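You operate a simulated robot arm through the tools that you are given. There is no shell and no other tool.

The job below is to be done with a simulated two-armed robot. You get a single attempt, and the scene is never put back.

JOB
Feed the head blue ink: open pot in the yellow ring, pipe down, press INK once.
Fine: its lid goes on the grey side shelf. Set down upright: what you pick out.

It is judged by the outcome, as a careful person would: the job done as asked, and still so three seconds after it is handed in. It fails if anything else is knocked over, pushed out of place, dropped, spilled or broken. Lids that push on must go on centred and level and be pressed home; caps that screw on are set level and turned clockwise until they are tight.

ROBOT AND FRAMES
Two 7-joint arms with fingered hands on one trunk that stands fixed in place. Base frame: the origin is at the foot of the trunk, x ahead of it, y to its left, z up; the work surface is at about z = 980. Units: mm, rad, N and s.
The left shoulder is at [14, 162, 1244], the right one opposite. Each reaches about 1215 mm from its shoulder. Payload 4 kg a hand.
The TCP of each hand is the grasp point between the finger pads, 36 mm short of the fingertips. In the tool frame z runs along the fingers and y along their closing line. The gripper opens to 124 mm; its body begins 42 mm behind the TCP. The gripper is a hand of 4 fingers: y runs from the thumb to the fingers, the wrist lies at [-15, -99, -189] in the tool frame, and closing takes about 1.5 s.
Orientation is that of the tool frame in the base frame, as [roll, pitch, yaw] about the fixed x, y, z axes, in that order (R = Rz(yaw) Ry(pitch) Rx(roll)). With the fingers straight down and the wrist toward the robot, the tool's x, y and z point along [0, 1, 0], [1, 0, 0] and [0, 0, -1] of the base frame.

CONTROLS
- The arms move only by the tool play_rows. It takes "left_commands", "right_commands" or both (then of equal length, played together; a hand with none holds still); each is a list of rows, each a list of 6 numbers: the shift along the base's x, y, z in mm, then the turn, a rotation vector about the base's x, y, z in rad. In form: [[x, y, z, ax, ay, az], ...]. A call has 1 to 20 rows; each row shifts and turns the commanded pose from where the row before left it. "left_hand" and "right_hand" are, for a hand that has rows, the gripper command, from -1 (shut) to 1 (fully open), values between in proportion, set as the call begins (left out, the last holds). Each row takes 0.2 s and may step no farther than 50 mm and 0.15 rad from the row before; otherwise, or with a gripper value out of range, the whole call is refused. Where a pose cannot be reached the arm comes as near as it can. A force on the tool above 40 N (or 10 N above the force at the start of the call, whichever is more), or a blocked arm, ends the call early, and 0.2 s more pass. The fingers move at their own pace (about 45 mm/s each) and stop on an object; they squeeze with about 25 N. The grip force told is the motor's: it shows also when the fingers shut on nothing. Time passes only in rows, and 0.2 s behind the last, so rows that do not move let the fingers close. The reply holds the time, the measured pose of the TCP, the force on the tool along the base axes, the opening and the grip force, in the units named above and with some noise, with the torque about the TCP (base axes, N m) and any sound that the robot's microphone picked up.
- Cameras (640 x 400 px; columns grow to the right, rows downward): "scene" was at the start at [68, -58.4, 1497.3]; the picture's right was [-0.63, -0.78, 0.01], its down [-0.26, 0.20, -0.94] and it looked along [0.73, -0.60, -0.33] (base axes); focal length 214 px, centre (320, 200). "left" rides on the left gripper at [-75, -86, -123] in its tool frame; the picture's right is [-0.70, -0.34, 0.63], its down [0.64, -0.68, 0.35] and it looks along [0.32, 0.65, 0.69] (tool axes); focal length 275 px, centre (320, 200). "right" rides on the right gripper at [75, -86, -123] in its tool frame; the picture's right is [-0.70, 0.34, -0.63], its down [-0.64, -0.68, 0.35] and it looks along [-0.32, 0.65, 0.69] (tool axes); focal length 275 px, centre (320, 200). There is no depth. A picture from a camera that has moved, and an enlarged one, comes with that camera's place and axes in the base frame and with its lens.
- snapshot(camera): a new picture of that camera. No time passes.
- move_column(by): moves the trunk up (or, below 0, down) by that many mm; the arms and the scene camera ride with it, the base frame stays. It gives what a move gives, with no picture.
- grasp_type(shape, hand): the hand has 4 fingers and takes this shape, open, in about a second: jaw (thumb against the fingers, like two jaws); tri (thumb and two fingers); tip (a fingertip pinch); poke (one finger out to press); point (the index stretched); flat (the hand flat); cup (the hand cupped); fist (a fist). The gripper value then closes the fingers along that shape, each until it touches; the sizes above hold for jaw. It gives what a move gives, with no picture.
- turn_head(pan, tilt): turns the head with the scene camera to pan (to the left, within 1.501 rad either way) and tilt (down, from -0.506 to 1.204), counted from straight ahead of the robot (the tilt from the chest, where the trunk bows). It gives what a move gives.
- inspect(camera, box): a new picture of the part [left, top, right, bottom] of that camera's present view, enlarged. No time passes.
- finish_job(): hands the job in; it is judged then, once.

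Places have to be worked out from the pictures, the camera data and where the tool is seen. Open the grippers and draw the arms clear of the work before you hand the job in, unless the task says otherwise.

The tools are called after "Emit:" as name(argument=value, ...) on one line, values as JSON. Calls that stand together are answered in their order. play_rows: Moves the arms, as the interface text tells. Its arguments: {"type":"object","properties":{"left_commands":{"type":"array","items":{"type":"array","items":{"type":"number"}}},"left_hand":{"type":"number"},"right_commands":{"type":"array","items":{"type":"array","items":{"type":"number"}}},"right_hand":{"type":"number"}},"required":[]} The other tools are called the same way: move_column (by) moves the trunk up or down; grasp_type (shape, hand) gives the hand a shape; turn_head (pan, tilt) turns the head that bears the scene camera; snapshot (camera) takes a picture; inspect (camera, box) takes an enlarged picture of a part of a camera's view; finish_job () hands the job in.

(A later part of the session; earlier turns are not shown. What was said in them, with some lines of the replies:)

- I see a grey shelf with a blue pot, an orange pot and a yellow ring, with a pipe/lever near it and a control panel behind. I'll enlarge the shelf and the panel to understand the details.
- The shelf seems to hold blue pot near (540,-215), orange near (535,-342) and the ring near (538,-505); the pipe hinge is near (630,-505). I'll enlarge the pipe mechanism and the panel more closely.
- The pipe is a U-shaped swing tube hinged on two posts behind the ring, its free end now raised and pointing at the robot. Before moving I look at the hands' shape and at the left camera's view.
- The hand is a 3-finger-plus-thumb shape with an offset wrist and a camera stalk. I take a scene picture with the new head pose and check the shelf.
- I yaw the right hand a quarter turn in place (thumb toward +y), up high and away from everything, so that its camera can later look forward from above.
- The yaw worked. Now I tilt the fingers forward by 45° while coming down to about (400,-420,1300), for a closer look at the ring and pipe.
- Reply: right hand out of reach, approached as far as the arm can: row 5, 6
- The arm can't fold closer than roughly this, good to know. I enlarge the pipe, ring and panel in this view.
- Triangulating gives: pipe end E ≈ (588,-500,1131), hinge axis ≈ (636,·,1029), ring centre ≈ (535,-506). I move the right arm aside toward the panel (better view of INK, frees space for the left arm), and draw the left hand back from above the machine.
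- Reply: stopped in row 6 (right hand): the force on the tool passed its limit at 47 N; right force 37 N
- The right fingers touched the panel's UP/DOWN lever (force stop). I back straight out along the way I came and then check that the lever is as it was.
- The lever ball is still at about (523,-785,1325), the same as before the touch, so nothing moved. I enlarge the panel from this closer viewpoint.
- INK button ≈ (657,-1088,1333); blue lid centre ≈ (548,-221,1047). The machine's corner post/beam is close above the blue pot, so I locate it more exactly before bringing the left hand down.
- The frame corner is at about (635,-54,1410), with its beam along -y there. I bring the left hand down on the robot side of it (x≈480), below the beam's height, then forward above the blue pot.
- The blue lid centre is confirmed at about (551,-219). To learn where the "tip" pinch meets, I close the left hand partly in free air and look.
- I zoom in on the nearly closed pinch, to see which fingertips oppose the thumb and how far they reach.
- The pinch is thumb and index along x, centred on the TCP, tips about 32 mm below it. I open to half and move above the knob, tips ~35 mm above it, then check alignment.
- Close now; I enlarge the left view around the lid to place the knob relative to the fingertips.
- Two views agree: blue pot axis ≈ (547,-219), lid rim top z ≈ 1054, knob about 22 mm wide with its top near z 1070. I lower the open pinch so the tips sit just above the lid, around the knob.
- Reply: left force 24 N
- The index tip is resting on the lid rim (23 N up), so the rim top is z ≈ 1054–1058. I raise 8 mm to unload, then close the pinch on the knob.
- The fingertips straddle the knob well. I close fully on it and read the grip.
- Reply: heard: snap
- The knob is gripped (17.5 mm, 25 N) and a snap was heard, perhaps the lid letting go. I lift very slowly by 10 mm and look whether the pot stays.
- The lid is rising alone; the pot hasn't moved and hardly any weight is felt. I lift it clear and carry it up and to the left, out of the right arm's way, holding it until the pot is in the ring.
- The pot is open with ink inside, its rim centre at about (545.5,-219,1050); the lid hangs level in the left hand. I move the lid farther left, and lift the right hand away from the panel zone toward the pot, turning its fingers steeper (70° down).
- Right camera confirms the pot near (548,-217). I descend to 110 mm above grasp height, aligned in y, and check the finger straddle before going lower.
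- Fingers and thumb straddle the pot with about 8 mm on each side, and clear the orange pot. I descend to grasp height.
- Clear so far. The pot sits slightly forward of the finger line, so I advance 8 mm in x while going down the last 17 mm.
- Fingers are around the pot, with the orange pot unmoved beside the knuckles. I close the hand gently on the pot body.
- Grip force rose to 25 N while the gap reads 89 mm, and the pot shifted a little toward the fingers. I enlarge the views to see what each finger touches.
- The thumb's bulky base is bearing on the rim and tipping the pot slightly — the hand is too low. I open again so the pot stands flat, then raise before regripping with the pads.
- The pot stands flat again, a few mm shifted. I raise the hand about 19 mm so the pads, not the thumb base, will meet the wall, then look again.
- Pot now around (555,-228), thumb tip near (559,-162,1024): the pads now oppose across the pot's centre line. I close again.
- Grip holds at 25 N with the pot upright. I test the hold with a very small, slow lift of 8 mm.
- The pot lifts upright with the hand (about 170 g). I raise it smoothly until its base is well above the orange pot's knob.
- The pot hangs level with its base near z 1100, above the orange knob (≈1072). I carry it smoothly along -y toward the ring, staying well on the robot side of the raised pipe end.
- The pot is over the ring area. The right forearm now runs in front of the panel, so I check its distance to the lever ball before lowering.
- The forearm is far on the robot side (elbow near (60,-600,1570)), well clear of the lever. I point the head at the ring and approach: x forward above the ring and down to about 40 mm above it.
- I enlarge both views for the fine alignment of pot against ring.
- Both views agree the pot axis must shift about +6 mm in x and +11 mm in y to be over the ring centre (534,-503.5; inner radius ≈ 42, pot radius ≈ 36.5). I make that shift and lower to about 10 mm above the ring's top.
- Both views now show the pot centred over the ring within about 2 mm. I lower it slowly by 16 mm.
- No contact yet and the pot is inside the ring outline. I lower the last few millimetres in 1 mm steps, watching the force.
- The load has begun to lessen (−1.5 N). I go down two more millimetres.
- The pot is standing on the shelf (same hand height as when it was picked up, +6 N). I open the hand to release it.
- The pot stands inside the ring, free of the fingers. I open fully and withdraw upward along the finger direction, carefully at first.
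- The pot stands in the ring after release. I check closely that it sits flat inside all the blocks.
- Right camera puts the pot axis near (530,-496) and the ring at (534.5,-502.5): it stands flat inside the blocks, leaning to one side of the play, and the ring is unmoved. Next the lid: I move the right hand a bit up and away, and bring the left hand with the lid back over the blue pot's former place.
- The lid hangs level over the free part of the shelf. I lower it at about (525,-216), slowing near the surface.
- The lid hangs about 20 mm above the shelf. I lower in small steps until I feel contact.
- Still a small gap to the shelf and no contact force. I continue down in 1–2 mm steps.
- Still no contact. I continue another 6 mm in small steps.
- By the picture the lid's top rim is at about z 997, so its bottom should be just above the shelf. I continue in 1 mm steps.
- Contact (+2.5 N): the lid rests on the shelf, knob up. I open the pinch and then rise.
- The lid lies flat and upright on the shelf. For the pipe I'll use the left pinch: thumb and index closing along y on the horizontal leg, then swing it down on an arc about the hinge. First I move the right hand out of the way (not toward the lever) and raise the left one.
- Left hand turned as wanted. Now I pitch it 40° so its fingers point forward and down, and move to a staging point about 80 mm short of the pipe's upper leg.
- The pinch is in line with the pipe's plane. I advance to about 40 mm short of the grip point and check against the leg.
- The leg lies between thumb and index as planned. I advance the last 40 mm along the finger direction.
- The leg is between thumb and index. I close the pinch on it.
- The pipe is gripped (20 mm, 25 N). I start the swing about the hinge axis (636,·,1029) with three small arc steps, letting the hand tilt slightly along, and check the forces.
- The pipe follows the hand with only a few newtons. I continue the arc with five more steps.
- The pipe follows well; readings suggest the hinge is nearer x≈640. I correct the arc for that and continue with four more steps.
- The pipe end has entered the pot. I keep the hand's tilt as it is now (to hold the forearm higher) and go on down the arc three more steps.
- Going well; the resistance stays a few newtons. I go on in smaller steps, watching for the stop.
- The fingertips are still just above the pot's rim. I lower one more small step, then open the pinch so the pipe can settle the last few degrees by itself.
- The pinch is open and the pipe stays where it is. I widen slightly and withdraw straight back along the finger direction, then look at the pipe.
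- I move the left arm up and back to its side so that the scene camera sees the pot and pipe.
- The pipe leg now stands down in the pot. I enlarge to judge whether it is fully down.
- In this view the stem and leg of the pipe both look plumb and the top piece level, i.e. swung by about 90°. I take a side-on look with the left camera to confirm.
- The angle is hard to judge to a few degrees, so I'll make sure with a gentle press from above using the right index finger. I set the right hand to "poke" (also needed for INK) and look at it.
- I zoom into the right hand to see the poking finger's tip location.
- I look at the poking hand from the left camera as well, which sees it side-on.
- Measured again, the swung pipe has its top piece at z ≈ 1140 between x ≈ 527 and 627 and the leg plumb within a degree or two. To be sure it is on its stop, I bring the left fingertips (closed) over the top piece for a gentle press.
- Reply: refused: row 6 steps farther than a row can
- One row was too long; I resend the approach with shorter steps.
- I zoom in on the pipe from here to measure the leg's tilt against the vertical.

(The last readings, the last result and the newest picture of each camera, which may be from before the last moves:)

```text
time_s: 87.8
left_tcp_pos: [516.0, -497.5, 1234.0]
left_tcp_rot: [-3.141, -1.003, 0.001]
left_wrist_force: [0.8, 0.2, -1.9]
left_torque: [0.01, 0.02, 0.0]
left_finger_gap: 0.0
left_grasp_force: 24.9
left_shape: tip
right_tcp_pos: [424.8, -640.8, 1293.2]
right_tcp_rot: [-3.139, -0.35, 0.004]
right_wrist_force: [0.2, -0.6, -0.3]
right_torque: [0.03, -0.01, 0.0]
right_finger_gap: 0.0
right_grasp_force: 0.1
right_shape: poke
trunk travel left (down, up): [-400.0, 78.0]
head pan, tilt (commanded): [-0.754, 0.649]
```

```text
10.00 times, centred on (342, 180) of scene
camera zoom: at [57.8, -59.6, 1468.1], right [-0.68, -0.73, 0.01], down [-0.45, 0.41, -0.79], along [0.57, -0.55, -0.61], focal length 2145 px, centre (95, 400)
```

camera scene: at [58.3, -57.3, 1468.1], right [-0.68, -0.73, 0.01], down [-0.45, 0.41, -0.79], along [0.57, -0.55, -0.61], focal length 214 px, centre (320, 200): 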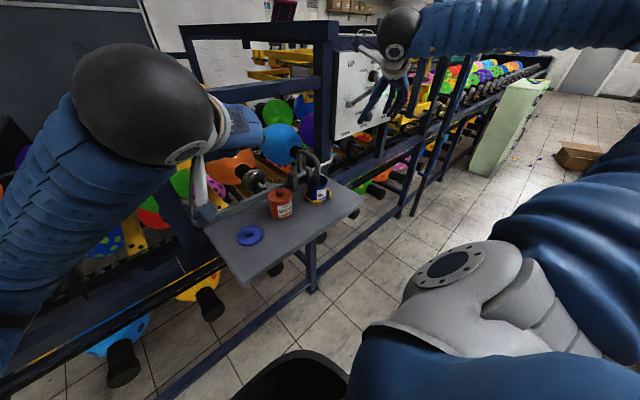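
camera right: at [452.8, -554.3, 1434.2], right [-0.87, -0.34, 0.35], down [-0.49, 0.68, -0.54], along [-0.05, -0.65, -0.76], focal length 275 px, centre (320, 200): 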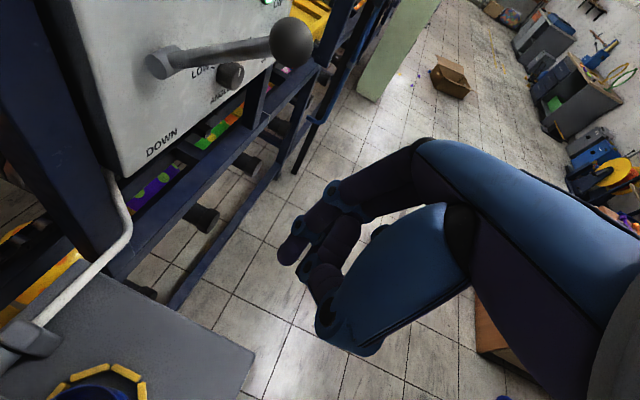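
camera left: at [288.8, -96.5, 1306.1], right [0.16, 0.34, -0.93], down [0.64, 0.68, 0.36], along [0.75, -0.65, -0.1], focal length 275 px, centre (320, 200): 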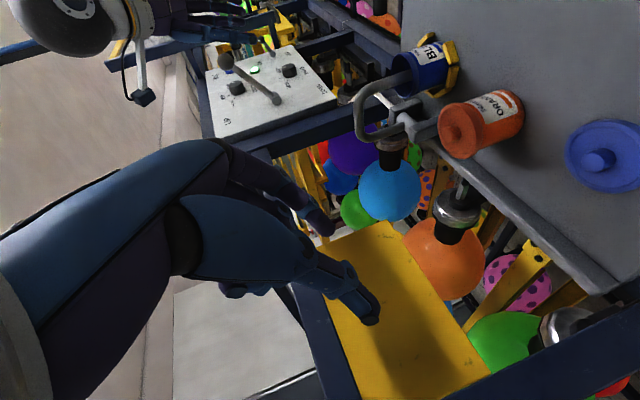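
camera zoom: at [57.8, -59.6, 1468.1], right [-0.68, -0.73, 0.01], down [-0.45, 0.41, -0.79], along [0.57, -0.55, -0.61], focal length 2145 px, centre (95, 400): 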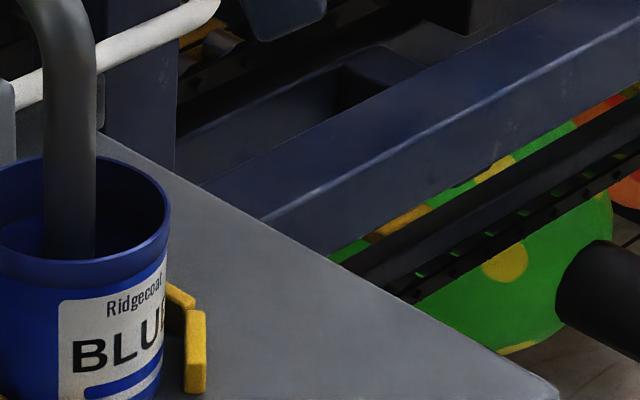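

Stem and leg are plumb to within about a degree, so the pipe is down. I make the gentle press check: lower the closed fingertips toward the top piece.

Emit:
play_rows(left_commands=[[0, 0, -8, 0, 0, 0], [0, 0, -8, 0, 0, 0], [0, 0, -8, 0, 0, 0], [0, 0, -8, 0, 0, 0], [0, 0, -4, 0, 0, 0], [0, 0, -2, 0, 0, 0], [0, 0, -2, 0, 0, 0]])

Emit:
inspect(camera="left", box=[300, 110, 600, 300])

```text
time_s: 89.4
left_tcp_pos: [516.9, -498.9, 1194.0]
left_tcp_rot: [-3.14, -1.006, 0.0]
left_wrist_force: [-0.1, -0.3, 0.1]
left_torque: [0.02, 0.01, 0.0]
left_finger_gap: 0.1
left_grasp_force: 24.9
left_shape: tip
right_tcp_pos: [425.0, -641.2, 1293.2]
right_tcp_rot: [-3.138, -0.35, 0.003]
right_wrist_force: [0.3, -0.1, 0.5]
right_torque: [-0.02, -0.02, 0.0]
right_finger_gap: 0.0
right_grasp_force: 0.0
right_shape: poke
trunk travel left (down, up): [-400.0, 78.0]
head pan, tilt (commanded): [-0.754, 0.649]
```

```text
2.11 times, centred on (450, 205) of left
camera zoom: at [372.0, -411.6, 1197.6], right [0.16, 0.34, -0.93], down [0.64, 0.68, 0.36], along [0.75, -0.65, -0.1], focal length 580 px, centre (46, 190)
```

zoom: 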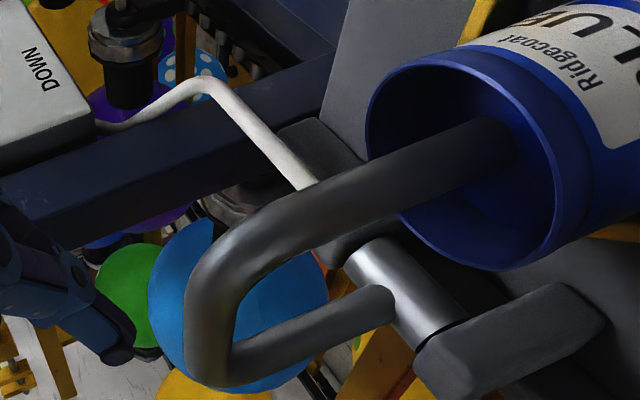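

The fingertips are about 18 mm above the top piece, which looks level (z ≈ 1137 at both corners). I lower slowly to contact.

Emit:
play_rows(left_commands=[[0, 0, -5, 0, 0, 0], [0, 0, -4, 0, 0, 0], [0, 0, -3, 0, 0, 0], [0, 0, -2, 0, 0, 0], [0, 0, -1, 0, 0, 0], [0, 0, -1, 0, 0, 0]])

Emit:
inspect(camera="left", box=[300, 110, 600, 300])

```text
time_s: 90.8
left_tcp_pos: [516.7, -498.9, 1179.8]
left_tcp_rot: [-3.141, -1.005, 0.002]
left_wrist_force: [0.7, 0.3, 0.2]
left_torque: [-0.01, 0.0, 0.01]
left_finger_gap: 0.2
left_grasp_force: 25.0
left_shape: tip
right_tcp_pos: [425.0, -640.9, 1292.5]
right_tcp_rot: [-3.139, -0.352, 0.004]
right_wrist_force: [0.2, 0.0, 0.0]
right_torque: [-0.04, 0.02, -0.01]
right_finger_gap: 0.0
right_grasp_force: 0.1
right_shape: poke
trunk travel left (down, up): [-400.0, 78.0]
head pan, tilt (commanded): [-0.754, 0.649]
```

```text
2.11 times, centred on (450, 205) of left
camera zoom: at [371.8, -412.0, 1182.5], right [0.16, 0.34, -0.93], down [0.64, 0.68, 0.36], along [0.75, -0.65, -0.1], focal length 580 px, centre (46, 190)
```

zoom: 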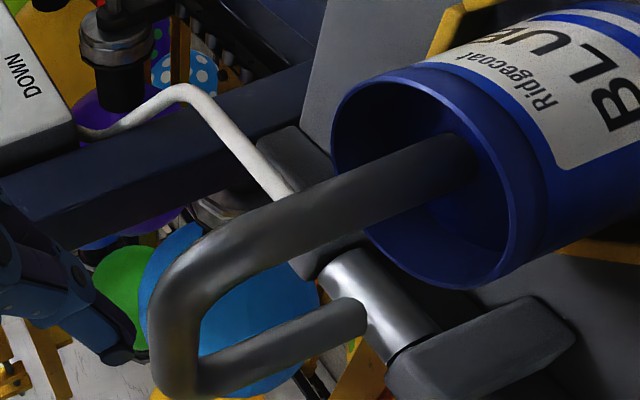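

Still about 8–10 mm above. I lower in 1.5 mm steps until I feel the pipe.

Emit:
play_rows(left_commands=[[0, 0, -2, 0, 0, 0], [0, 0, -2, 0, 0, 0], [0, 0, -1.5, 0, 0, 0], [0, 0, -1.5, 0, 0, 0], [0, 0, -1, 0, 0, 0]])

```text
time_s: 92.0
left_tcp_pos: [516.3, -497.4, 1172.3]
left_tcp_rot: [3.141, -1.006, 0.003]
left_wrist_force: [-0.6, 0.2, 0.0]
left_torque: [0.01, 0.02, 0.01]
left_finger_gap: 0.0
left_grasp_force: 24.5
left_shape: tip
right_tcp_pos: [425.3, -640.0, 1292.4]
right_tcp_rot: [-3.137, -0.351, 0.002]
right_wrist_force: [0.0, 0.7, 0.5]
right_torque: [0.03, 0.03, 0.01]
right_finger_gap: 0.0
right_grasp_force: 0.2
right_shape: poke
trunk travel left (down, up): [-400.0, 78.0]
head pan, tilt (commanded): [-0.754, 0.649]
```

No touch yet. A few more 1 mm steps, then a look.

Emit:
play_rows(left_commands=[[0, 0, -1, 0, 0, 0], [0, 0, -1, 0, 0, 0], [0, 0, -1, 0, 0, 0], [0, 0, -1, 0, 0, 0]])

Emit:
inspect(camera="left", box=[300, 110, 600, 300])

```text
time_s: 93.0
left_tcp_pos: [517.3, -497.7, 1168.7]
left_tcp_rot: [-3.142, -1.005, 0.002]
left_wrist_force: [-1.0, 0.0, -0.4]
left_torque: [0.0, -0.01, -0.05]
left_finger_gap: 0.1
left_grasp_force: 25.3
left_shape: tip
right_tcp_pos: [424.9, -641.5, 1292.7]
right_tcp_rot: [-3.138, -0.35, 0.004]
right_wrist_force: [-0.2, 0.4, 0.5]
right_torque: [0.0, -0.01, -0.01]
right_finger_gap: 0.0
right_grasp_force: 0.0
right_shape: poke
trunk travel left (down, up): [-400.0, 78.0]
head pan, tilt (commanded): [-0.754, 0.649]
```

```text
2.11 times, centred on (450, 205) of left
camera zoom: at [372.4, -411.2, 1170.8], right [0.16, 0.34, -0.93], down [0.64, 0.68, 0.36], along [0.75, -0.65, -0.1], focal length 580 px, centre (46, 190)
```

zoom: 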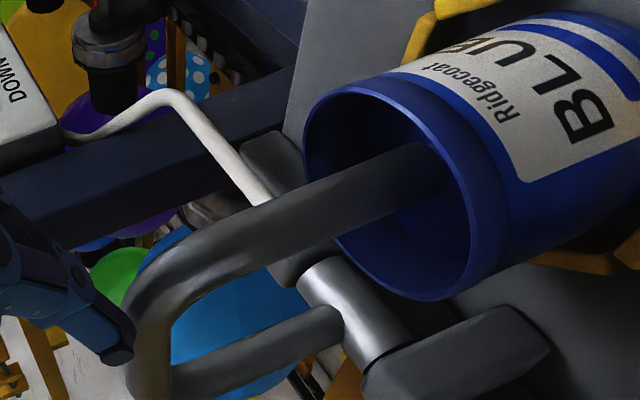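

The tips are right at the pipe. I press down three more millimetres and read the force.

Emit:
play_rows(left_commands=[[0, 0, -1, 0, 0, 0], [0, 0, -1, 0, 0, 0], [0, 0, -1, 0, 0, 0], [0, 0, 0, 0, 0, 0]])

```text
time_s: 94.0
left_tcp_pos: [516.0, -497.6, 1166.9]
left_tcp_rot: [3.137, -1.008, 0.006]
left_wrist_force: [4.6, -1.2, 25.5]
left_torque: [-0.08, -0.92, 0.0]
left_finger_gap: 0.1
left_grasp_force: 25.0
left_shape: tip
right_tcp_pos: [423.4, -639.0, 1293.6]
right_tcp_rot: [-3.137, -0.353, 0.005]
right_wrist_force: [-0.8, 0.0, -0.4]
right_torque: [-0.04, -0.01, 0.03]
right_finger_gap: 0.0
right_grasp_force: 0.1
right_shape: poke
trunk travel left (down, up): [-400.0, 78.0]
head pan, tilt (commanded): [-0.754, 0.649]
```

25 N after about 1 mm: the pipe is firmly on its stop, i.e. fully down. I lift away and take the left arm back to its side.

Emit:
play_rows(left_commands=[[0, 0, 4, 0, 0, 0], [-3, 0, 10, 0, 0, 0], [-5, 0, 20, 0, 0, 0], [-8, 0, 30, 0, 0, 0], [-10, 10, 30, 0, 0, 0], [-10, 30, 25, 0, 0, 0], [-10, 42, 15, 0, 0, 0], [-10, 45, 5, 0, 0, 0], [-5, 48, 0, 0, 0, 0], [0, 48, 0, 0, 0, 0], [0, 48, 0, 0, 0, 0], [0, 45, 0, 0, 0, 0]])

Emit:
inspect(camera="scene", box=[230, 120, 370, 260])

Emit:
snapshot(camera="right")

```text
time_s: 96.6
left_tcp_pos: [453.7, -179.8, 1304.1]
left_tcp_rot: [3.141, -1.006, 0.0]
left_wrist_force: [0.6, 0.2, 0.7]
left_torque: [-0.01, 0.02, 0.03]
left_finger_gap: 0.1
left_grasp_force: 25.3
left_shape: tip
right_tcp_pos: [424.7, -639.3, 1294.7]
right_tcp_rot: [-3.139, -0.352, 0.004]
right_wrist_force: [-0.1, 0.2, 0.0]
right_torque: [0.0, -0.03, -0.02]
right_finger_gap: 0.0
right_grasp_force: 0.0
right_shape: poke
trunk travel left (down, up): [-400.0, 78.0]
head pan, tilt (commanded): [-0.754, 0.649]
```

```text
2.86 times, centred on (300, 190) of scene
camera zoom: at [58.2, -57.5, 1468.1], right [-0.68, -0.73, 0.01], down [-0.45, 0.41, -0.79], along [0.57, -0.55, -0.61], focal length 613 px, centre (377, 229)
```

zoom: 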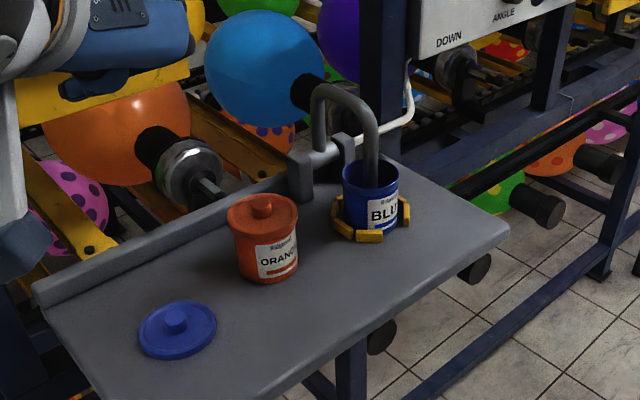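

```text
taken
camera right: at [452.4, -553.1, 1434.9], right [-0.87, -0.34, 0.35], down [-0.49, 0.68, -0.54], along [-0.05, -0.65, -0.76], focal length 275 px, centre (320, 200)
```

right: 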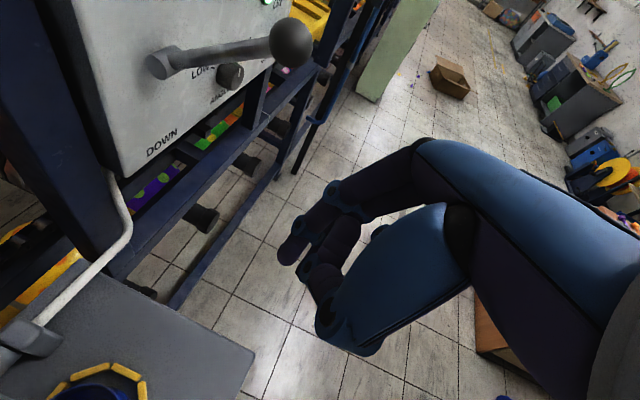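

Everything on the shelf is in order: lid flat, orange pot untouched, blue pot in the ring with the pipe down. Now INK: I move the right hand along -y while staying at x ≈ 400 (the lever ball is at x ≈ 522), turning the fingers to point forward.

Emit:
play_rows(right_commands=[[-8, -35, 3, 0, -0.1357, 0], [-8, -40, 3, 0, -0.1357, 0], [-8, -40, 3, 0, -0.1357, 0], [-8, -40, 3, 0, -0.1357, 0], [-4, -40, 3, 0, -0.1357, 0]])

Emit:
snapshot(camera="right")

Emit:
turn_head(pan=-0.95, tilt=0.3)

Emit:
snapshot(camera="scene")

```text
time_s: 97.8
left_tcp_pos: [455.7, -181.2, 1304.1]
left_tcp_rot: [3.141, -1.005, 0.003]
left_wrist_force: [0.2, -0.6, 0.4]
left_torque: [-0.03, 0.02, 0.04]
left_finger_gap: 0.2
left_grasp_force: 24.9
left_shape: tip
right_tcp_pos: [388.4, -836.8, 1307.3]
right_tcp_rot: [-3.139, -1.032, 0.005]
right_wrist_force: [0.0, -0.5, -1.1]
right_torque: [0.02, -0.03, 0.02]
right_finger_gap: 0.0
right_grasp_force: 0.0
right_shape: poke
trunk travel left (down, up): [-400.0, 78.0]
head pan, tilt (commanded): [-0.754, 0.649]
```

```text
taken
camera right: at [321.6, -751.8, 1433.9], right [-0.9, -0.34, -0.27], down [-0.04, 0.68, -0.73], along [0.44, -0.65, -0.63], focal length 275 px, centre (320, 200)
```

right: 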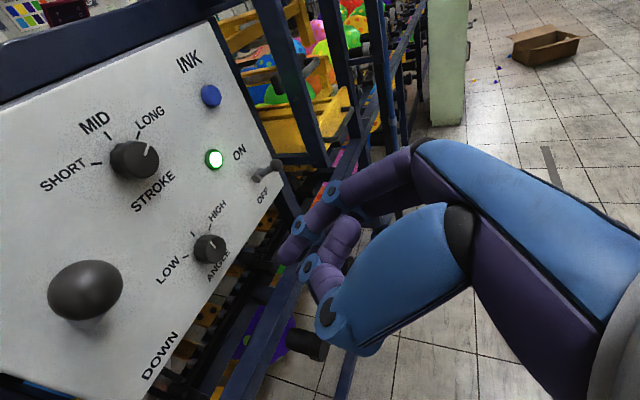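

```text
time_s: 98.7
left_tcp_pos: [456.0, -180.8, 1304.4]
left_tcp_rot: [3.141, -1.005, 0.001]
left_wrist_force: [-0.2, -0.2, 0.2]
left_torque: [0.01, 0.01, -0.02]
left_finger_gap: 0.1
left_grasp_force: 25.0
left_shape: tip
right_tcp_pos: [388.3, -835.6, 1307.9]
right_tcp_rot: [-3.141, -1.03, 0.008]
right_wrist_force: [-0.5, 0.0, 1.3]
right_torque: [0.01, 0.02, 0.01]
right_finger_gap: 0.0
right_grasp_force: 0.0
right_shape: poke
trunk travel left (down, up): [-400.0, 78.0]
head pan, tilt (commanded): [-0.949, 0.3]
```

```text
taken
camera scene: at [49.8, -75.6, 1499.9], right [-0.81, -0.58, 0.01], down [-0.19, 0.24, -0.95], along [0.55, -0.78, -0.31], focal length 214 px, centre (320, 200)
```

scene: 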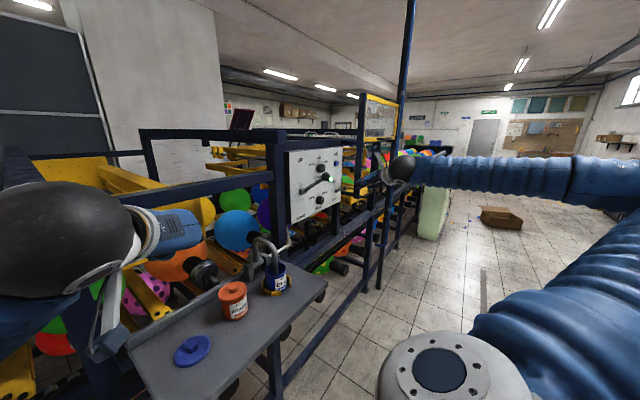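

Now the panel is in clear view. I enlarge INK in both cameras to fix its place.

Emit:
inspect(camera="right", box=[150, 40, 290, 130])

Emit:
inspect(camera="scene", box=[280, 140, 420, 230])

Emit:
inspect(camera="right", box=[240, 130, 440, 360])

```text
4.44 times, centred on (220, 85) of right
camera zoom: at [322.1, -749.7, 1435.3], right [-0.9, -0.34, -0.27], down [-0.04, 0.68, -0.73], along [0.43, -0.65, -0.63], focal length 1224 px, centre (764, 711)
```

zoom: 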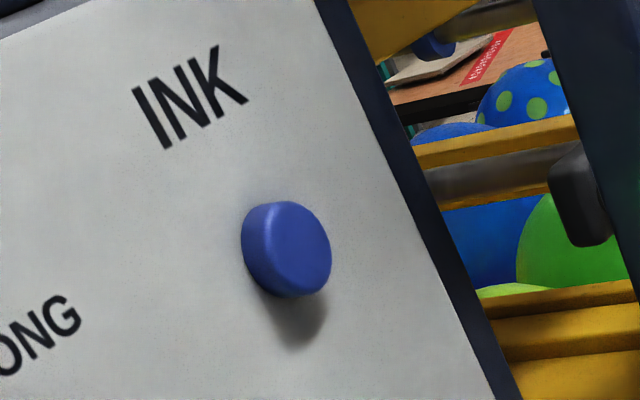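

```text
4.44 times, centred on (350, 185) of scene
camera zoom: at [49.8, -75.6, 1499.9], right [-0.81, -0.58, 0.01], down [-0.19, 0.24, -0.95], along [0.55, -0.78, -0.31], focal length 953 px, centre (187, 267)
```

zoom: 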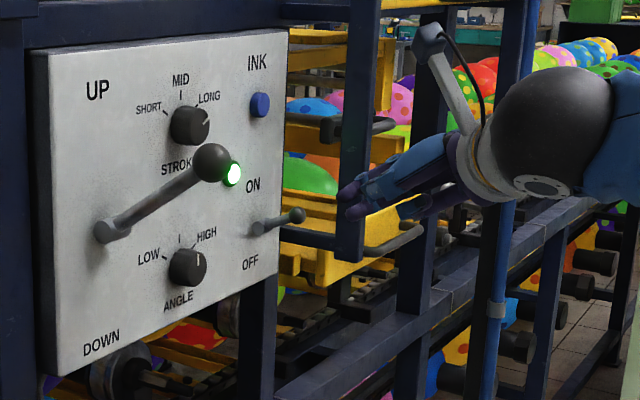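

```text
1.74 times, centred on (340, 245) of right
camera zoom: at [322.1, -749.7, 1435.3], right [-0.9, -0.34, -0.27], down [-0.04, 0.68, -0.73], along [0.43, -0.65, -0.63], focal length 479 px, centre (285, 122)
```

zoom: 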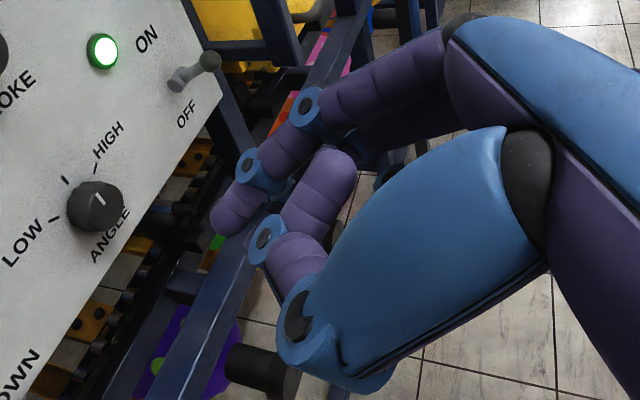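

The poke shape's tip is hard to place, so I use the better-known closed pinch (tips on the tool axis ≈ 37 mm beyond the TCP) as the presser: INK is about 30 mm wide at ≈ (648,-1071,1331). I change shape, move past the lever in -y and level the fingers.

Emit:
grasp_type(shape="tip", hand="right")

Emit:
play_rows(right_commands=[[0, -40, 4, 0, -0.108, 0], [0, -40, 4, 0, -0.108, 0], [0, -40, 5, 0, -0.108, 0], [0, -40, 5, 0, -0.108, 0], [0, -40, 5, 0, -0.108, 0], [10, -20, 0, 0, 0, 0], [20, -10, 0, 0, 0, 0]], right_hand=-1)

Emit:
snapshot(camera="right")

Emit:
inspect(camera="scene", box=[270, 110, 450, 230])

```text
time_s: 99.6
left_tcp_pos: [454.7, -182.1, 1304.2]
left_tcp_rot: [3.141, -1.004, 0.003]
left_wrist_force: [-0.2, 0.1, 0.1]
left_torque: [0.0, 0.0, 0.01]
left_finger_gap: 0.0
left_grasp_force: 25.0
left_shape: tip
right_tcp_pos: [388.6, -834.7, 1308.0]
right_tcp_rot: [3.14, -1.029, 0.009]
right_wrist_force: [0.2, 0.1, 0.4]
right_torque: [0.03, -0.01, 0.0]
right_finger_gap: 123.9
right_grasp_force: 0.0
right_shape: tip
trunk travel left (down, up): [-400.0, 78.0]
head pan, tilt (commanded): [-0.949, 0.3]
```

```text
time_s: 101.2
left_tcp_pos: [455.2, -181.1, 1303.4]
left_tcp_rot: [3.14, -1.005, 0.002]
left_wrist_force: [0.6, -1.2, -0.2]
left_torque: [0.0, 0.0, 0.01]
left_finger_gap: 0.0
left_grasp_force: 25.2
left_shape: tip
right_tcp_pos: [420.8, -1067.8, 1330.0]
right_tcp_rot: [1.564, -1.566, 1.582]
right_wrist_force: [0.6, -0.6, 0.0]
right_torque: [0.02, 0.01, -0.01]
right_finger_gap: 0.0
right_grasp_force: 0.0
right_shape: tip
trunk travel left (down, up): [-400.0, 78.0]
head pan, tilt (commanded): [-0.949, 0.3]
```

```text
taken
camera right: at [296.7, -981.6, 1403.6], right [-0.63, -0.34, -0.69], down [0.34, 0.68, -0.65], along [0.69, -0.65, -0.31], focal length 275 px, centre (320, 200)
```

right: 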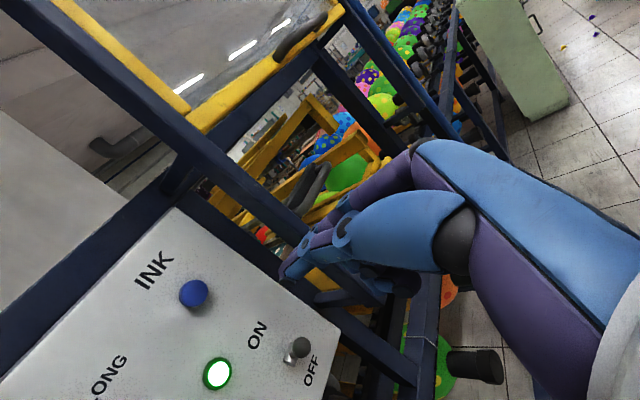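

```text
3.33 times, centred on (360, 170) of scene
camera zoom: at [50.9, -76.6, 1499.8], right [-0.81, -0.58, 0.01], down [-0.19, 0.24, -0.95], along [0.55, -0.78, -0.31], focal length 715 px, centre (187, 300)
```

zoom: 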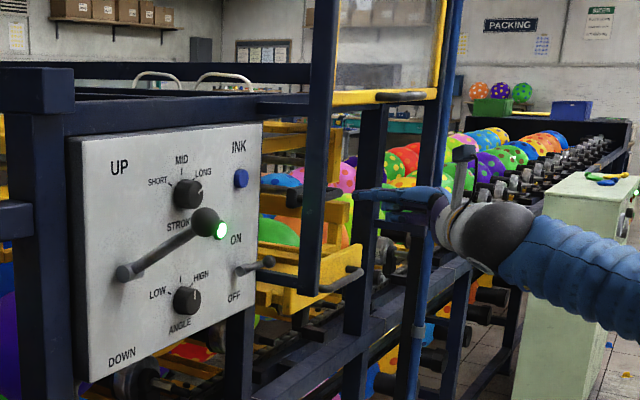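

INK triangulates well now to (641,-1064,1335); my fingertips are at about (458,-1068,1330). I correct y and z and advance to about 40 mm short of the button.

Emit:
play_rows(right_commands=[[25, 1, 1.5, 0, 0, 0], [35, 1, 1.5, 0, 0, 0], [35, 1, 1, 0, 0, 0], [30, 0.8, 1, 0, 0, 0], [15, 0, 0, 0, 0, 0], [0, 0, 0, 0, 0, 0]])

Emit:
snapshot(camera="right")

Emit:
inspect(camera="scene", box=[290, 120, 420, 210])

```text
time_s: 102.6
left_tcp_pos: [455.1, -180.8, 1303.4]
left_tcp_rot: [-3.14, -1.007, 0.0]
left_wrist_force: [-0.1, 0.1, 0.7]
left_torque: [0.01, 0.0, 0.0]
left_finger_gap: 0.0
left_grasp_force: 25.0
left_shape: tip
right_tcp_pos: [558.7, -1060.4, 1337.2]
right_tcp_rot: [1.764, -1.569, 1.383]
right_wrist_force: [0.0, -0.8, -0.4]
right_torque: [0.0, 0.01, 0.03]
right_finger_gap: 0.0
right_grasp_force: 25.0
right_shape: tip
trunk travel left (down, up): [-400.0, 78.0]
head pan, tilt (commanded): [-0.949, 0.3]
```

```text
taken
camera right: at [435.4, -975.5, 1411.7], right [-0.63, -0.34, -0.69], down [0.34, 0.68, -0.65], along [0.7, -0.65, -0.31], focal length 275 px, centre (320, 200)
```

right: 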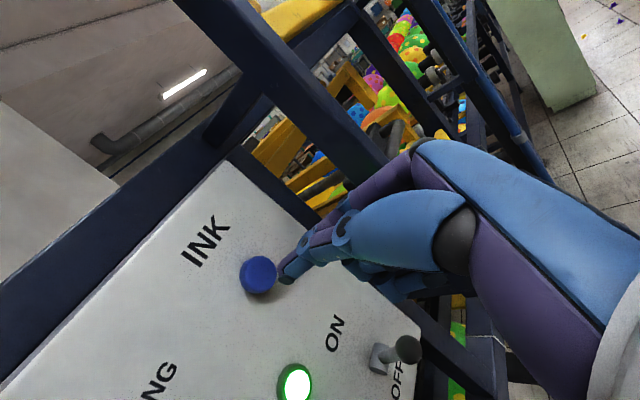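

```text
4.44 times, centred on (355, 165) of scene
camera zoom: at [49.8, -75.8, 1499.9], right [-0.81, -0.58, 0.01], down [-0.19, 0.24, -0.95], along [0.55, -0.78, -0.3], focal length 953 px, centre (164, 356)
```

zoom: 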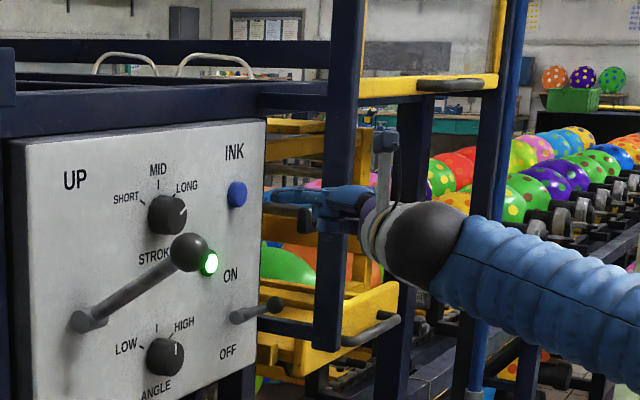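

The fingertips are lined up with INK, about 40 mm away. I check once more in close-up, then advance.

Emit:
inspect(camera="right", box=[210, 210, 350, 310])

Emit:
play_rows(right_commands=[[12, 0, 0, 0, 0, 0], [10, 0, 0, 0, 0, 0], [6, 0, 0, 0, 0, 0], [3, 0, 0, 0, 0, 0]])

Emit:
inspect(camera="right", box=[210, 210, 350, 310])

```text
4.00 times, centred on (280, 260) of right
camera zoom: at [435.4, -975.5, 1411.7], right [-0.63, -0.34, -0.69], down [0.34, 0.68, -0.65], along [0.7, -0.65, -0.31], focal length 1101 px, centre (480, -40)
```

zoom: 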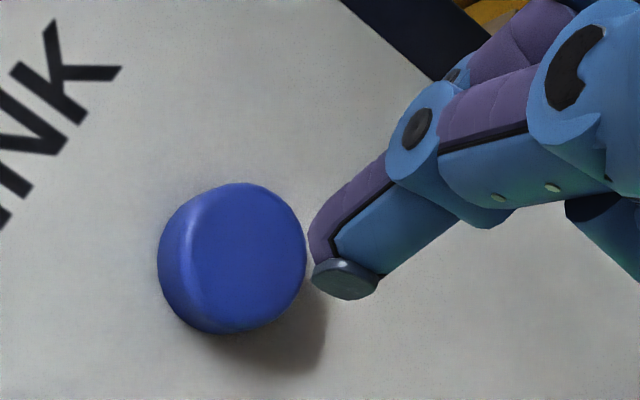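

```text
time_s: 103.6
left_tcp_pos: [454.5, -180.8, 1303.8]
left_tcp_rot: [-3.139, -1.005, 0.001]
left_wrist_force: [-1.4, -0.1, 0.3]
left_torque: [0.02, 0.02, -0.03]
left_finger_gap: 0.1
left_grasp_force: 25.1
left_shape: tip
right_tcp_pos: [589.2, -1059.1, 1334.3]
right_tcp_rot: [2.137, -1.567, 1.009]
right_wrist_force: [0.8, -0.5, 0.1]
right_torque: [0.03, -0.01, 0.0]
right_finger_gap: 0.3
right_grasp_force: 24.8
right_shape: tip
trunk travel left (down, up): [-400.0, 78.0]
head pan, tilt (commanded): [-0.949, 0.3]
```

```text
4.00 times, centred on (280, 260) of right
camera zoom: at [466.4, -975.4, 1409.7], right [-0.63, -0.34, -0.69], down [0.34, 0.68, -0.65], along [0.7, -0.65, -0.31], focal length 1101 px, centre (480, -40)
```

zoom: 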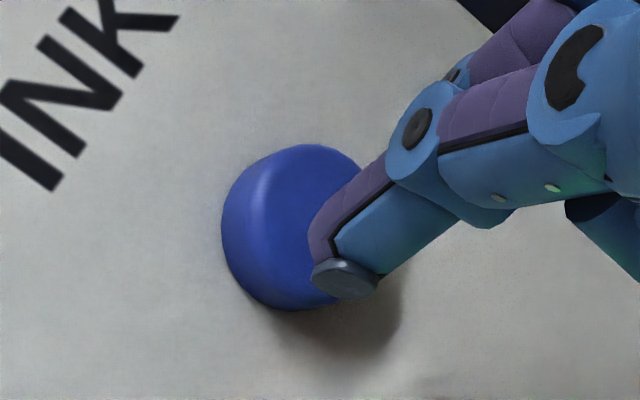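

The tips will meet the button a bit low and toward +y. I correct by (−4, +5) mm and advance 8 mm more, stopping just before contact.

Emit:
play_rows(right_commands=[[2, -2, 2.5, 0, 0, 0], [3, -2, 2.5, 0, 0, 0], [3, 0, 0, 0, 0, 0]])

Emit:
inspect(camera="right", box=[210, 210, 350, 310])

```text
time_s: 104.4
left_tcp_pos: [455.6, -180.5, 1304.3]
left_tcp_rot: [3.139, -1.005, 0.003]
left_wrist_force: [-0.6, 0.3, 0.6]
left_torque: [0.03, 0.01, 0.01]
left_finger_gap: 0.1
left_grasp_force: 24.7
left_shape: tip
right_tcp_pos: [597.7, -1064.3, 1340.7]
right_tcp_rot: [1.481, -1.567, 1.665]
right_wrist_force: [-0.6, 0.3, -0.4]
right_torque: [-0.03, 0.02, -0.01]
right_finger_gap: 0.1
right_grasp_force: 24.8
right_shape: tip
trunk travel left (down, up): [-400.0, 78.0]
head pan, tilt (commanded): [-0.949, 0.3]
```

```text
4.00 times, centred on (280, 260) of right
camera zoom: at [474.8, -979.1, 1415.1], right [-0.63, -0.34, -0.69], down [0.34, 0.68, -0.65], along [0.7, -0.65, -0.31], focal length 1101 px, centre (480, -40)
```

zoom: 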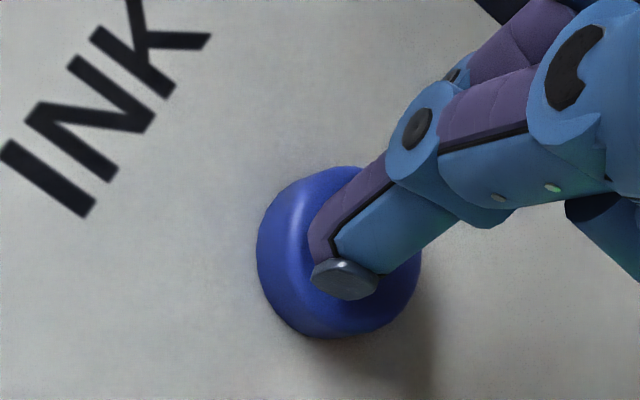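

The tips are now right over the button's middle. I press forward in 2 mm steps and watch force and sound.

Emit:
play_rows(right_commands=[[2, 0, 0, 0, 0, 0], [2, 0, 0, 0, 0, 0], [2, 0, 0, 0, 0, 0]])

Emit:
inspect(camera="right", box=[210, 210, 350, 310])

```text
time_s: 105.2
left_tcp_pos: [454.6, -181.0, 1304.1]
left_tcp_rot: [3.14, -1.005, 0.003]
left_wrist_force: [-0.2, -0.4, 0.0]
left_torque: [0.05, -0.02, -0.01]
left_finger_gap: 0.0
left_grasp_force: 25.4
left_shape: tip
right_tcp_pos: [602.7, -1064.1, 1341.8]
right_tcp_rot: [1.392, -1.569, 1.755]
right_wrist_force: [-0.2, 0.1, 0.7]
right_torque: [-0.01, -0.02, 0.03]
right_finger_gap: 0.0
right_grasp_force: 25.2
right_shape: tip
trunk travel left (down, up): [-400.0, 78.0]
head pan, tilt (commanded): [-0.949, 0.3]
```

```text
4.00 times, centred on (280, 260) of right
camera zoom: at [480.5, -979.7, 1415.4], right [-0.63, -0.34, -0.69], down [0.34, 0.68, -0.65], along [0.7, -0.65, -0.31], focal length 1101 px, centre (480, -40)
```

zoom: 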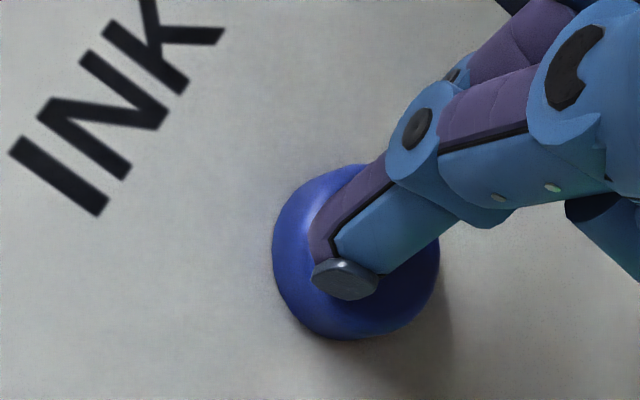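

No contact yet. I continue with three more 2 mm steps.

Emit:
play_rows(right_commands=[[2, 0, 0, 0, 0, 0], [2, 0, 0, 0, 0, 0], [1, 0, 0, 0, 0, 0]])

```text
time_s: 106.0
left_tcp_pos: [455.6, -181.2, 1303.5]
left_tcp_rot: [-3.138, -1.005, 0.0]
left_wrist_force: [-0.1, -0.5, -1.0]
left_torque: [0.0, -0.02, 0.0]
left_finger_gap: 0.0
left_grasp_force: 25.3
left_shape: tip
right_tcp_pos: [608.2, -1065.8, 1339.5]
right_tcp_rot: [1.52, -1.566, 1.628]
right_wrist_force: [-2.4, 0.6, 1.3]
right_torque: [0.01, -0.02, 0.03]
right_finger_gap: 0.1
right_grasp_force: 25.2
right_shape: tip
trunk travel left (down, up): [-400.0, 78.0]
head pan, tilt (commanded): [-0.949, 0.3]
heard: click
```

A click was heard: INK has been pressed. I withdraw straight back at once, without touching it again.

Emit:
play_rows(right_commands=[[-6, 0, 0, 0, 0, 0], [-15, 0, 0, 0, 0, 0], [-30, 0, 0, 0, 0, 0], [-40, 0, 0, 0, 0, 0], [-45, 0, 0, 0, 0, 0], [-45, 0, 0, 0, 0, 0]])

Emit:
snapshot(camera="right")

Emit:
snapshot(camera="scene")

Emit:
inspect(camera="scene", box=[280, 140, 420, 230])

```text
time_s: 107.4
left_tcp_pos: [453.5, -180.0, 1304.2]
left_tcp_rot: [-3.141, -1.006, 0.0]
left_wrist_force: [-0.2, 0.2, -0.1]
left_torque: [0.0, 0.02, -0.01]
left_finger_gap: 0.0
left_grasp_force: 25.3
left_shape: tip
right_tcp_pos: [426.8, -1064.8, 1340.7]
right_tcp_rot: [1.305, -1.568, 1.847]
right_wrist_force: [0.2, 0.6, 0.1]
right_torque: [0.01, -0.02, 0.01]
right_finger_gap: 0.0
right_grasp_force: 25.2
right_shape: tip
trunk travel left (down, up): [-400.0, 78.0]
head pan, tilt (commanded): [-0.949, 0.3]
```

```text
taken
camera right: at [304.3, -980.0, 1415.2], right [-0.63, -0.34, -0.7], down [0.34, 0.68, -0.65], along [0.7, -0.65, -0.31], focal length 275 px, centre (320, 200)
```

right: 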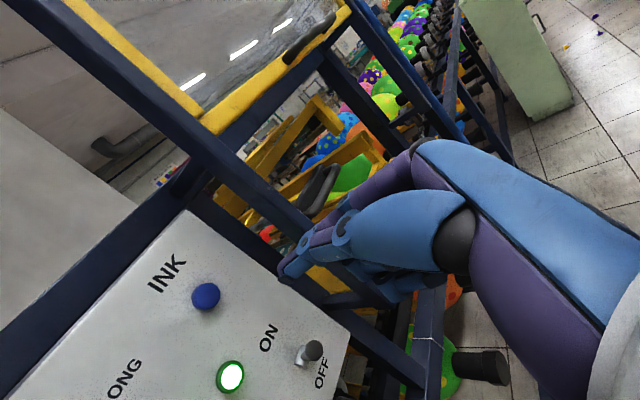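

```text
taken
camera scene: at [48.0, -75.5, 1500.0], right [-0.81, -0.58, 0.01], down [-0.19, 0.24, -0.95], along [0.55, -0.78, -0.3], focal length 214 px, centre (320, 200)
```

scene: 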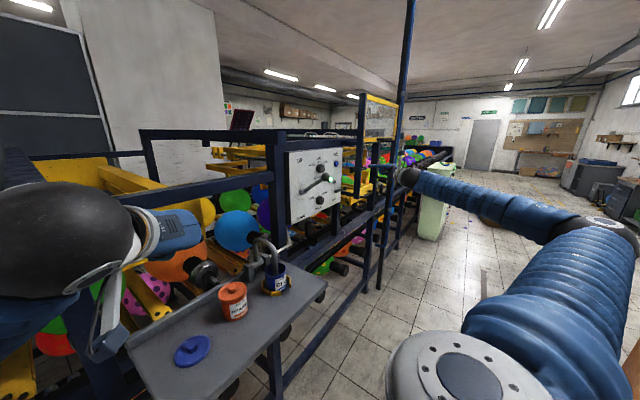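

```text
4.44 times, centred on (350, 185) of scene
camera zoom: at [48.0, -75.5, 1500.0], right [-0.81, -0.58, 0.01], down [-0.19, 0.24, -0.95], along [0.55, -0.78, -0.3], focal length 953 px, centre (187, 267)
```

zoom: 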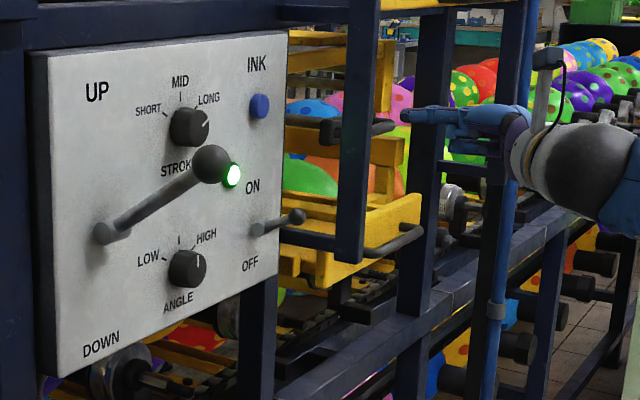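

INK is back out, lever, knobs and toggle are as before. I open both hands and draw the arms clear of the work.

Emit:
play_rows(left_commands=[[-2, 30, 5, 0, 0, 0], [-2, 40, 5, 0, 0, 0], [-2, 45, 5, 0, 0, 0], [-2, 45, 5, 0, 0, 0], [-2, 45, 5, 0, 0, 0], [-2, 40, 0, 0, 0, 0], [0, 0, 0, 0, 0, 0], [0, 0, 0, 0, 0, 0]], left_hand=1, right_commands=[[-10, 0, 0, 0, 0, 0], [-10, 0, 0, 0, 0, 0], [-10, 0, 0, 0, 0, 0], [0, 0, 0, 0, 0, 0], [0, 0, 0, 0, 0, 0], [0, 0, 0, 0, 0, 0], [0, 0, 0, 0, 0, 0], [0, 0, 0, 0, 0, 0]], right_hand=1)

Emit:
turn_head(pan=-0.754, tilt=0.65)

Emit:
snapshot(camera="scene")

Emit:
inspect(camera="scene", box=[200, 110, 400, 270])

```text
time_s: 109.2
left_tcp_pos: [467.3, 56.0, 1344.1]
left_tcp_rot: [3.14, -1.003, 0.002]
left_wrist_force: [-0.1, 0.6, 0.3]
left_torque: [-0.03, 0.01, 0.0]
left_finger_gap: 123.8
left_grasp_force: 0.1
left_shape: tip
left hand out of reach, approached as far as the arm can: row 5, 6
right_tcp_pos: [397.6, -1065.4, 1342.2]
right_tcp_rot: [1.55, -1.565, 1.597]
right_wrist_force: [0.4, 0.0, -0.4]
right_torque: [0.0, 0.0, 0.0]
right_finger_gap: 123.8
right_grasp_force: 0.1
right_shape: tip
trunk travel left (down, up): [-400.0, 78.0]
head pan, tilt (commanded): [-0.949, 0.3]
```

```text
time_s: 110.0
left_tcp_pos: [467.6, 52.9, 1345.6]
left_tcp_rot: [-3.141, -1.004, 0.0]
left_wrist_force: [0.1, -0.5, -0.3]
left_torque: [-0.01, 0.01, 0.03]
left_finger_gap: 123.8
left_grasp_force: 0.1
left_shape: tip
right_tcp_pos: [396.3, -1066.8, 1339.7]
right_tcp_rot: [1.467, -1.569, 1.679]
right_wrist_force: [-0.4, 0.2, -0.1]
right_torque: [0.04, -0.04, 0.0]
right_finger_gap: 124.0
right_grasp_force: 0.0
right_shape: tip
trunk travel left (down, up): [-400.0, 78.0]
head pan, tilt (commanded): [-0.754, 0.649]
```

```text
taken
camera scene: at [58.2, -59.5, 1468.1], right [-0.68, -0.73, 0.01], down [-0.45, 0.41, -0.79], along [0.57, -0.55, -0.61], focal length 214 px, centre (320, 200)
```

scene: 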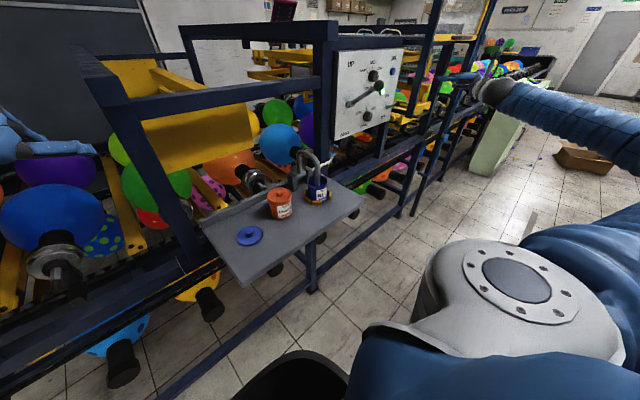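

```text
2.50 times, centred on (300, 190) of scene
camera zoom: at [58.2, -59.5, 1468.1], right [-0.68, -0.73, 0.01], down [-0.45, 0.41, -0.79], along [0.57, -0.55, -0.61], focal length 536 px, centre (370, 225)
```

zoom: 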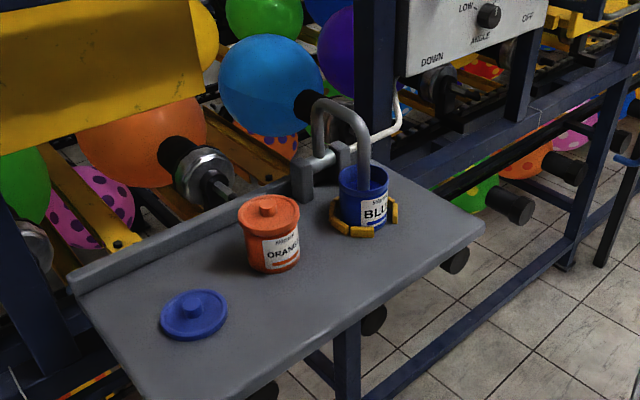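

Both arms are clear and the hands open. A last close look at the pot, pipe and lid before handing in.

Emit:
inspect(camera="scene", box=[295, 140, 345, 210])

Emit:
inspect(camera="scene", box=[225, 180, 305, 255])

Emit:
inspect(camera="scene", box=[325, 40, 415, 145])

```text
5.71 times, centred on (320, 175) of scene
camera zoom: at [58.2, -59.5, 1468.1], right [-0.68, -0.73, 0.01], down [-0.45, 0.41, -0.79], along [0.57, -0.55, -0.61], focal length 1226 px, centre (320, 343)
```

zoom: 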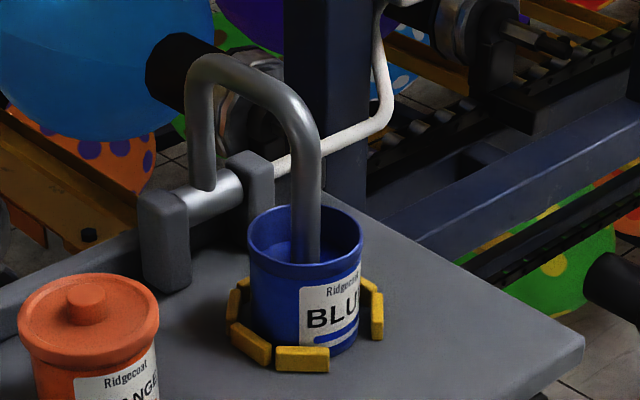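

```text
5.33 times, centred on (265, 218) of scene
camera zoom: at [58.2, -59.5, 1468.1], right [-0.68, -0.73, 0.01], down [-0.45, 0.41, -0.79], along [0.57, -0.55, -0.61], focal length 1144 px, centre (613, 107)
```

zoom: 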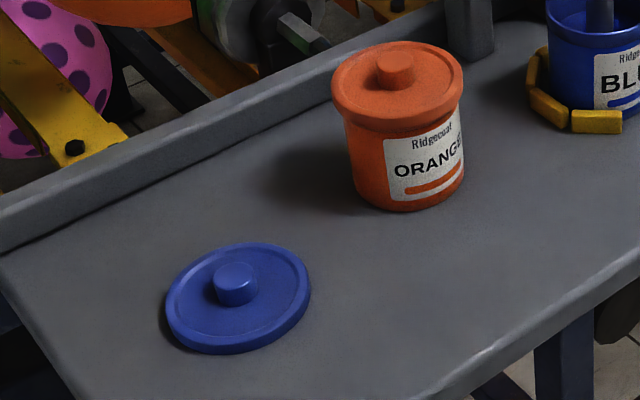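

```text
3.81 times, centred on (370, 92) of scene
camera zoom: at [58.2, -59.5, 1468.1], right [-0.68, -0.73, 0.01], down [-0.45, 0.41, -0.79], along [0.57, -0.55, -0.61], focal length 817 px, centre (130, 610)
```

zoom: 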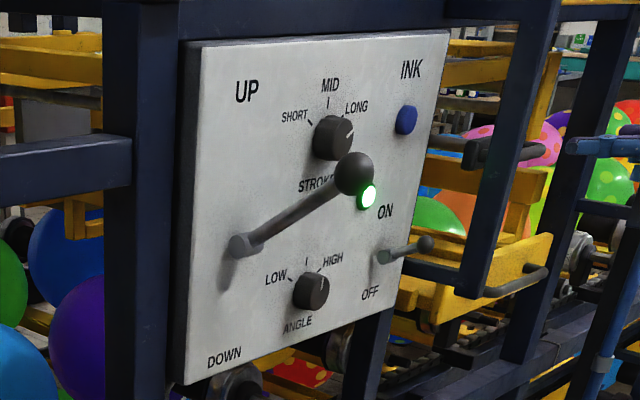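

The last pictures show the blue pot open and upright in the yellow ring, with the pipe fully down in it. Its lid lies flat, knob up, on the grey shelf. INK was pressed once (one click), the orange pot is untouched, and the panel controls look as they did at the start. Both hands are open and clear, so I hand the job in.

Emit:
finish_job()

```text
The job is handed in.
```

The job is done and handed in; I don't have the verdict yet.

- **Pot:** the blue pot stands upright and open inside the yellow ring. It sits a few millimetres to one side of the ring's play.
- **Lid:** it lies flat, knob up, on the grey shelf where the blue pot used to stand.
- **Pipe:** it is swung down into the pot. A gentle press from above met a firm stop, so it is fully down.
- **INK:** I pressed it once and heard one click. The button came back out.

**Lever bumped:** early on, while moving the right hand aside, my fingers bumped the panel's UP/DOWN lever hard enough to trip the force stop (47 N). I backed straight out. The lever measured in the same place afterwards, and it and the other panel controls look unchanged in the last pictures.

The orange pot was not moved, and I saw no spills. Both hands are open and clear of the work.
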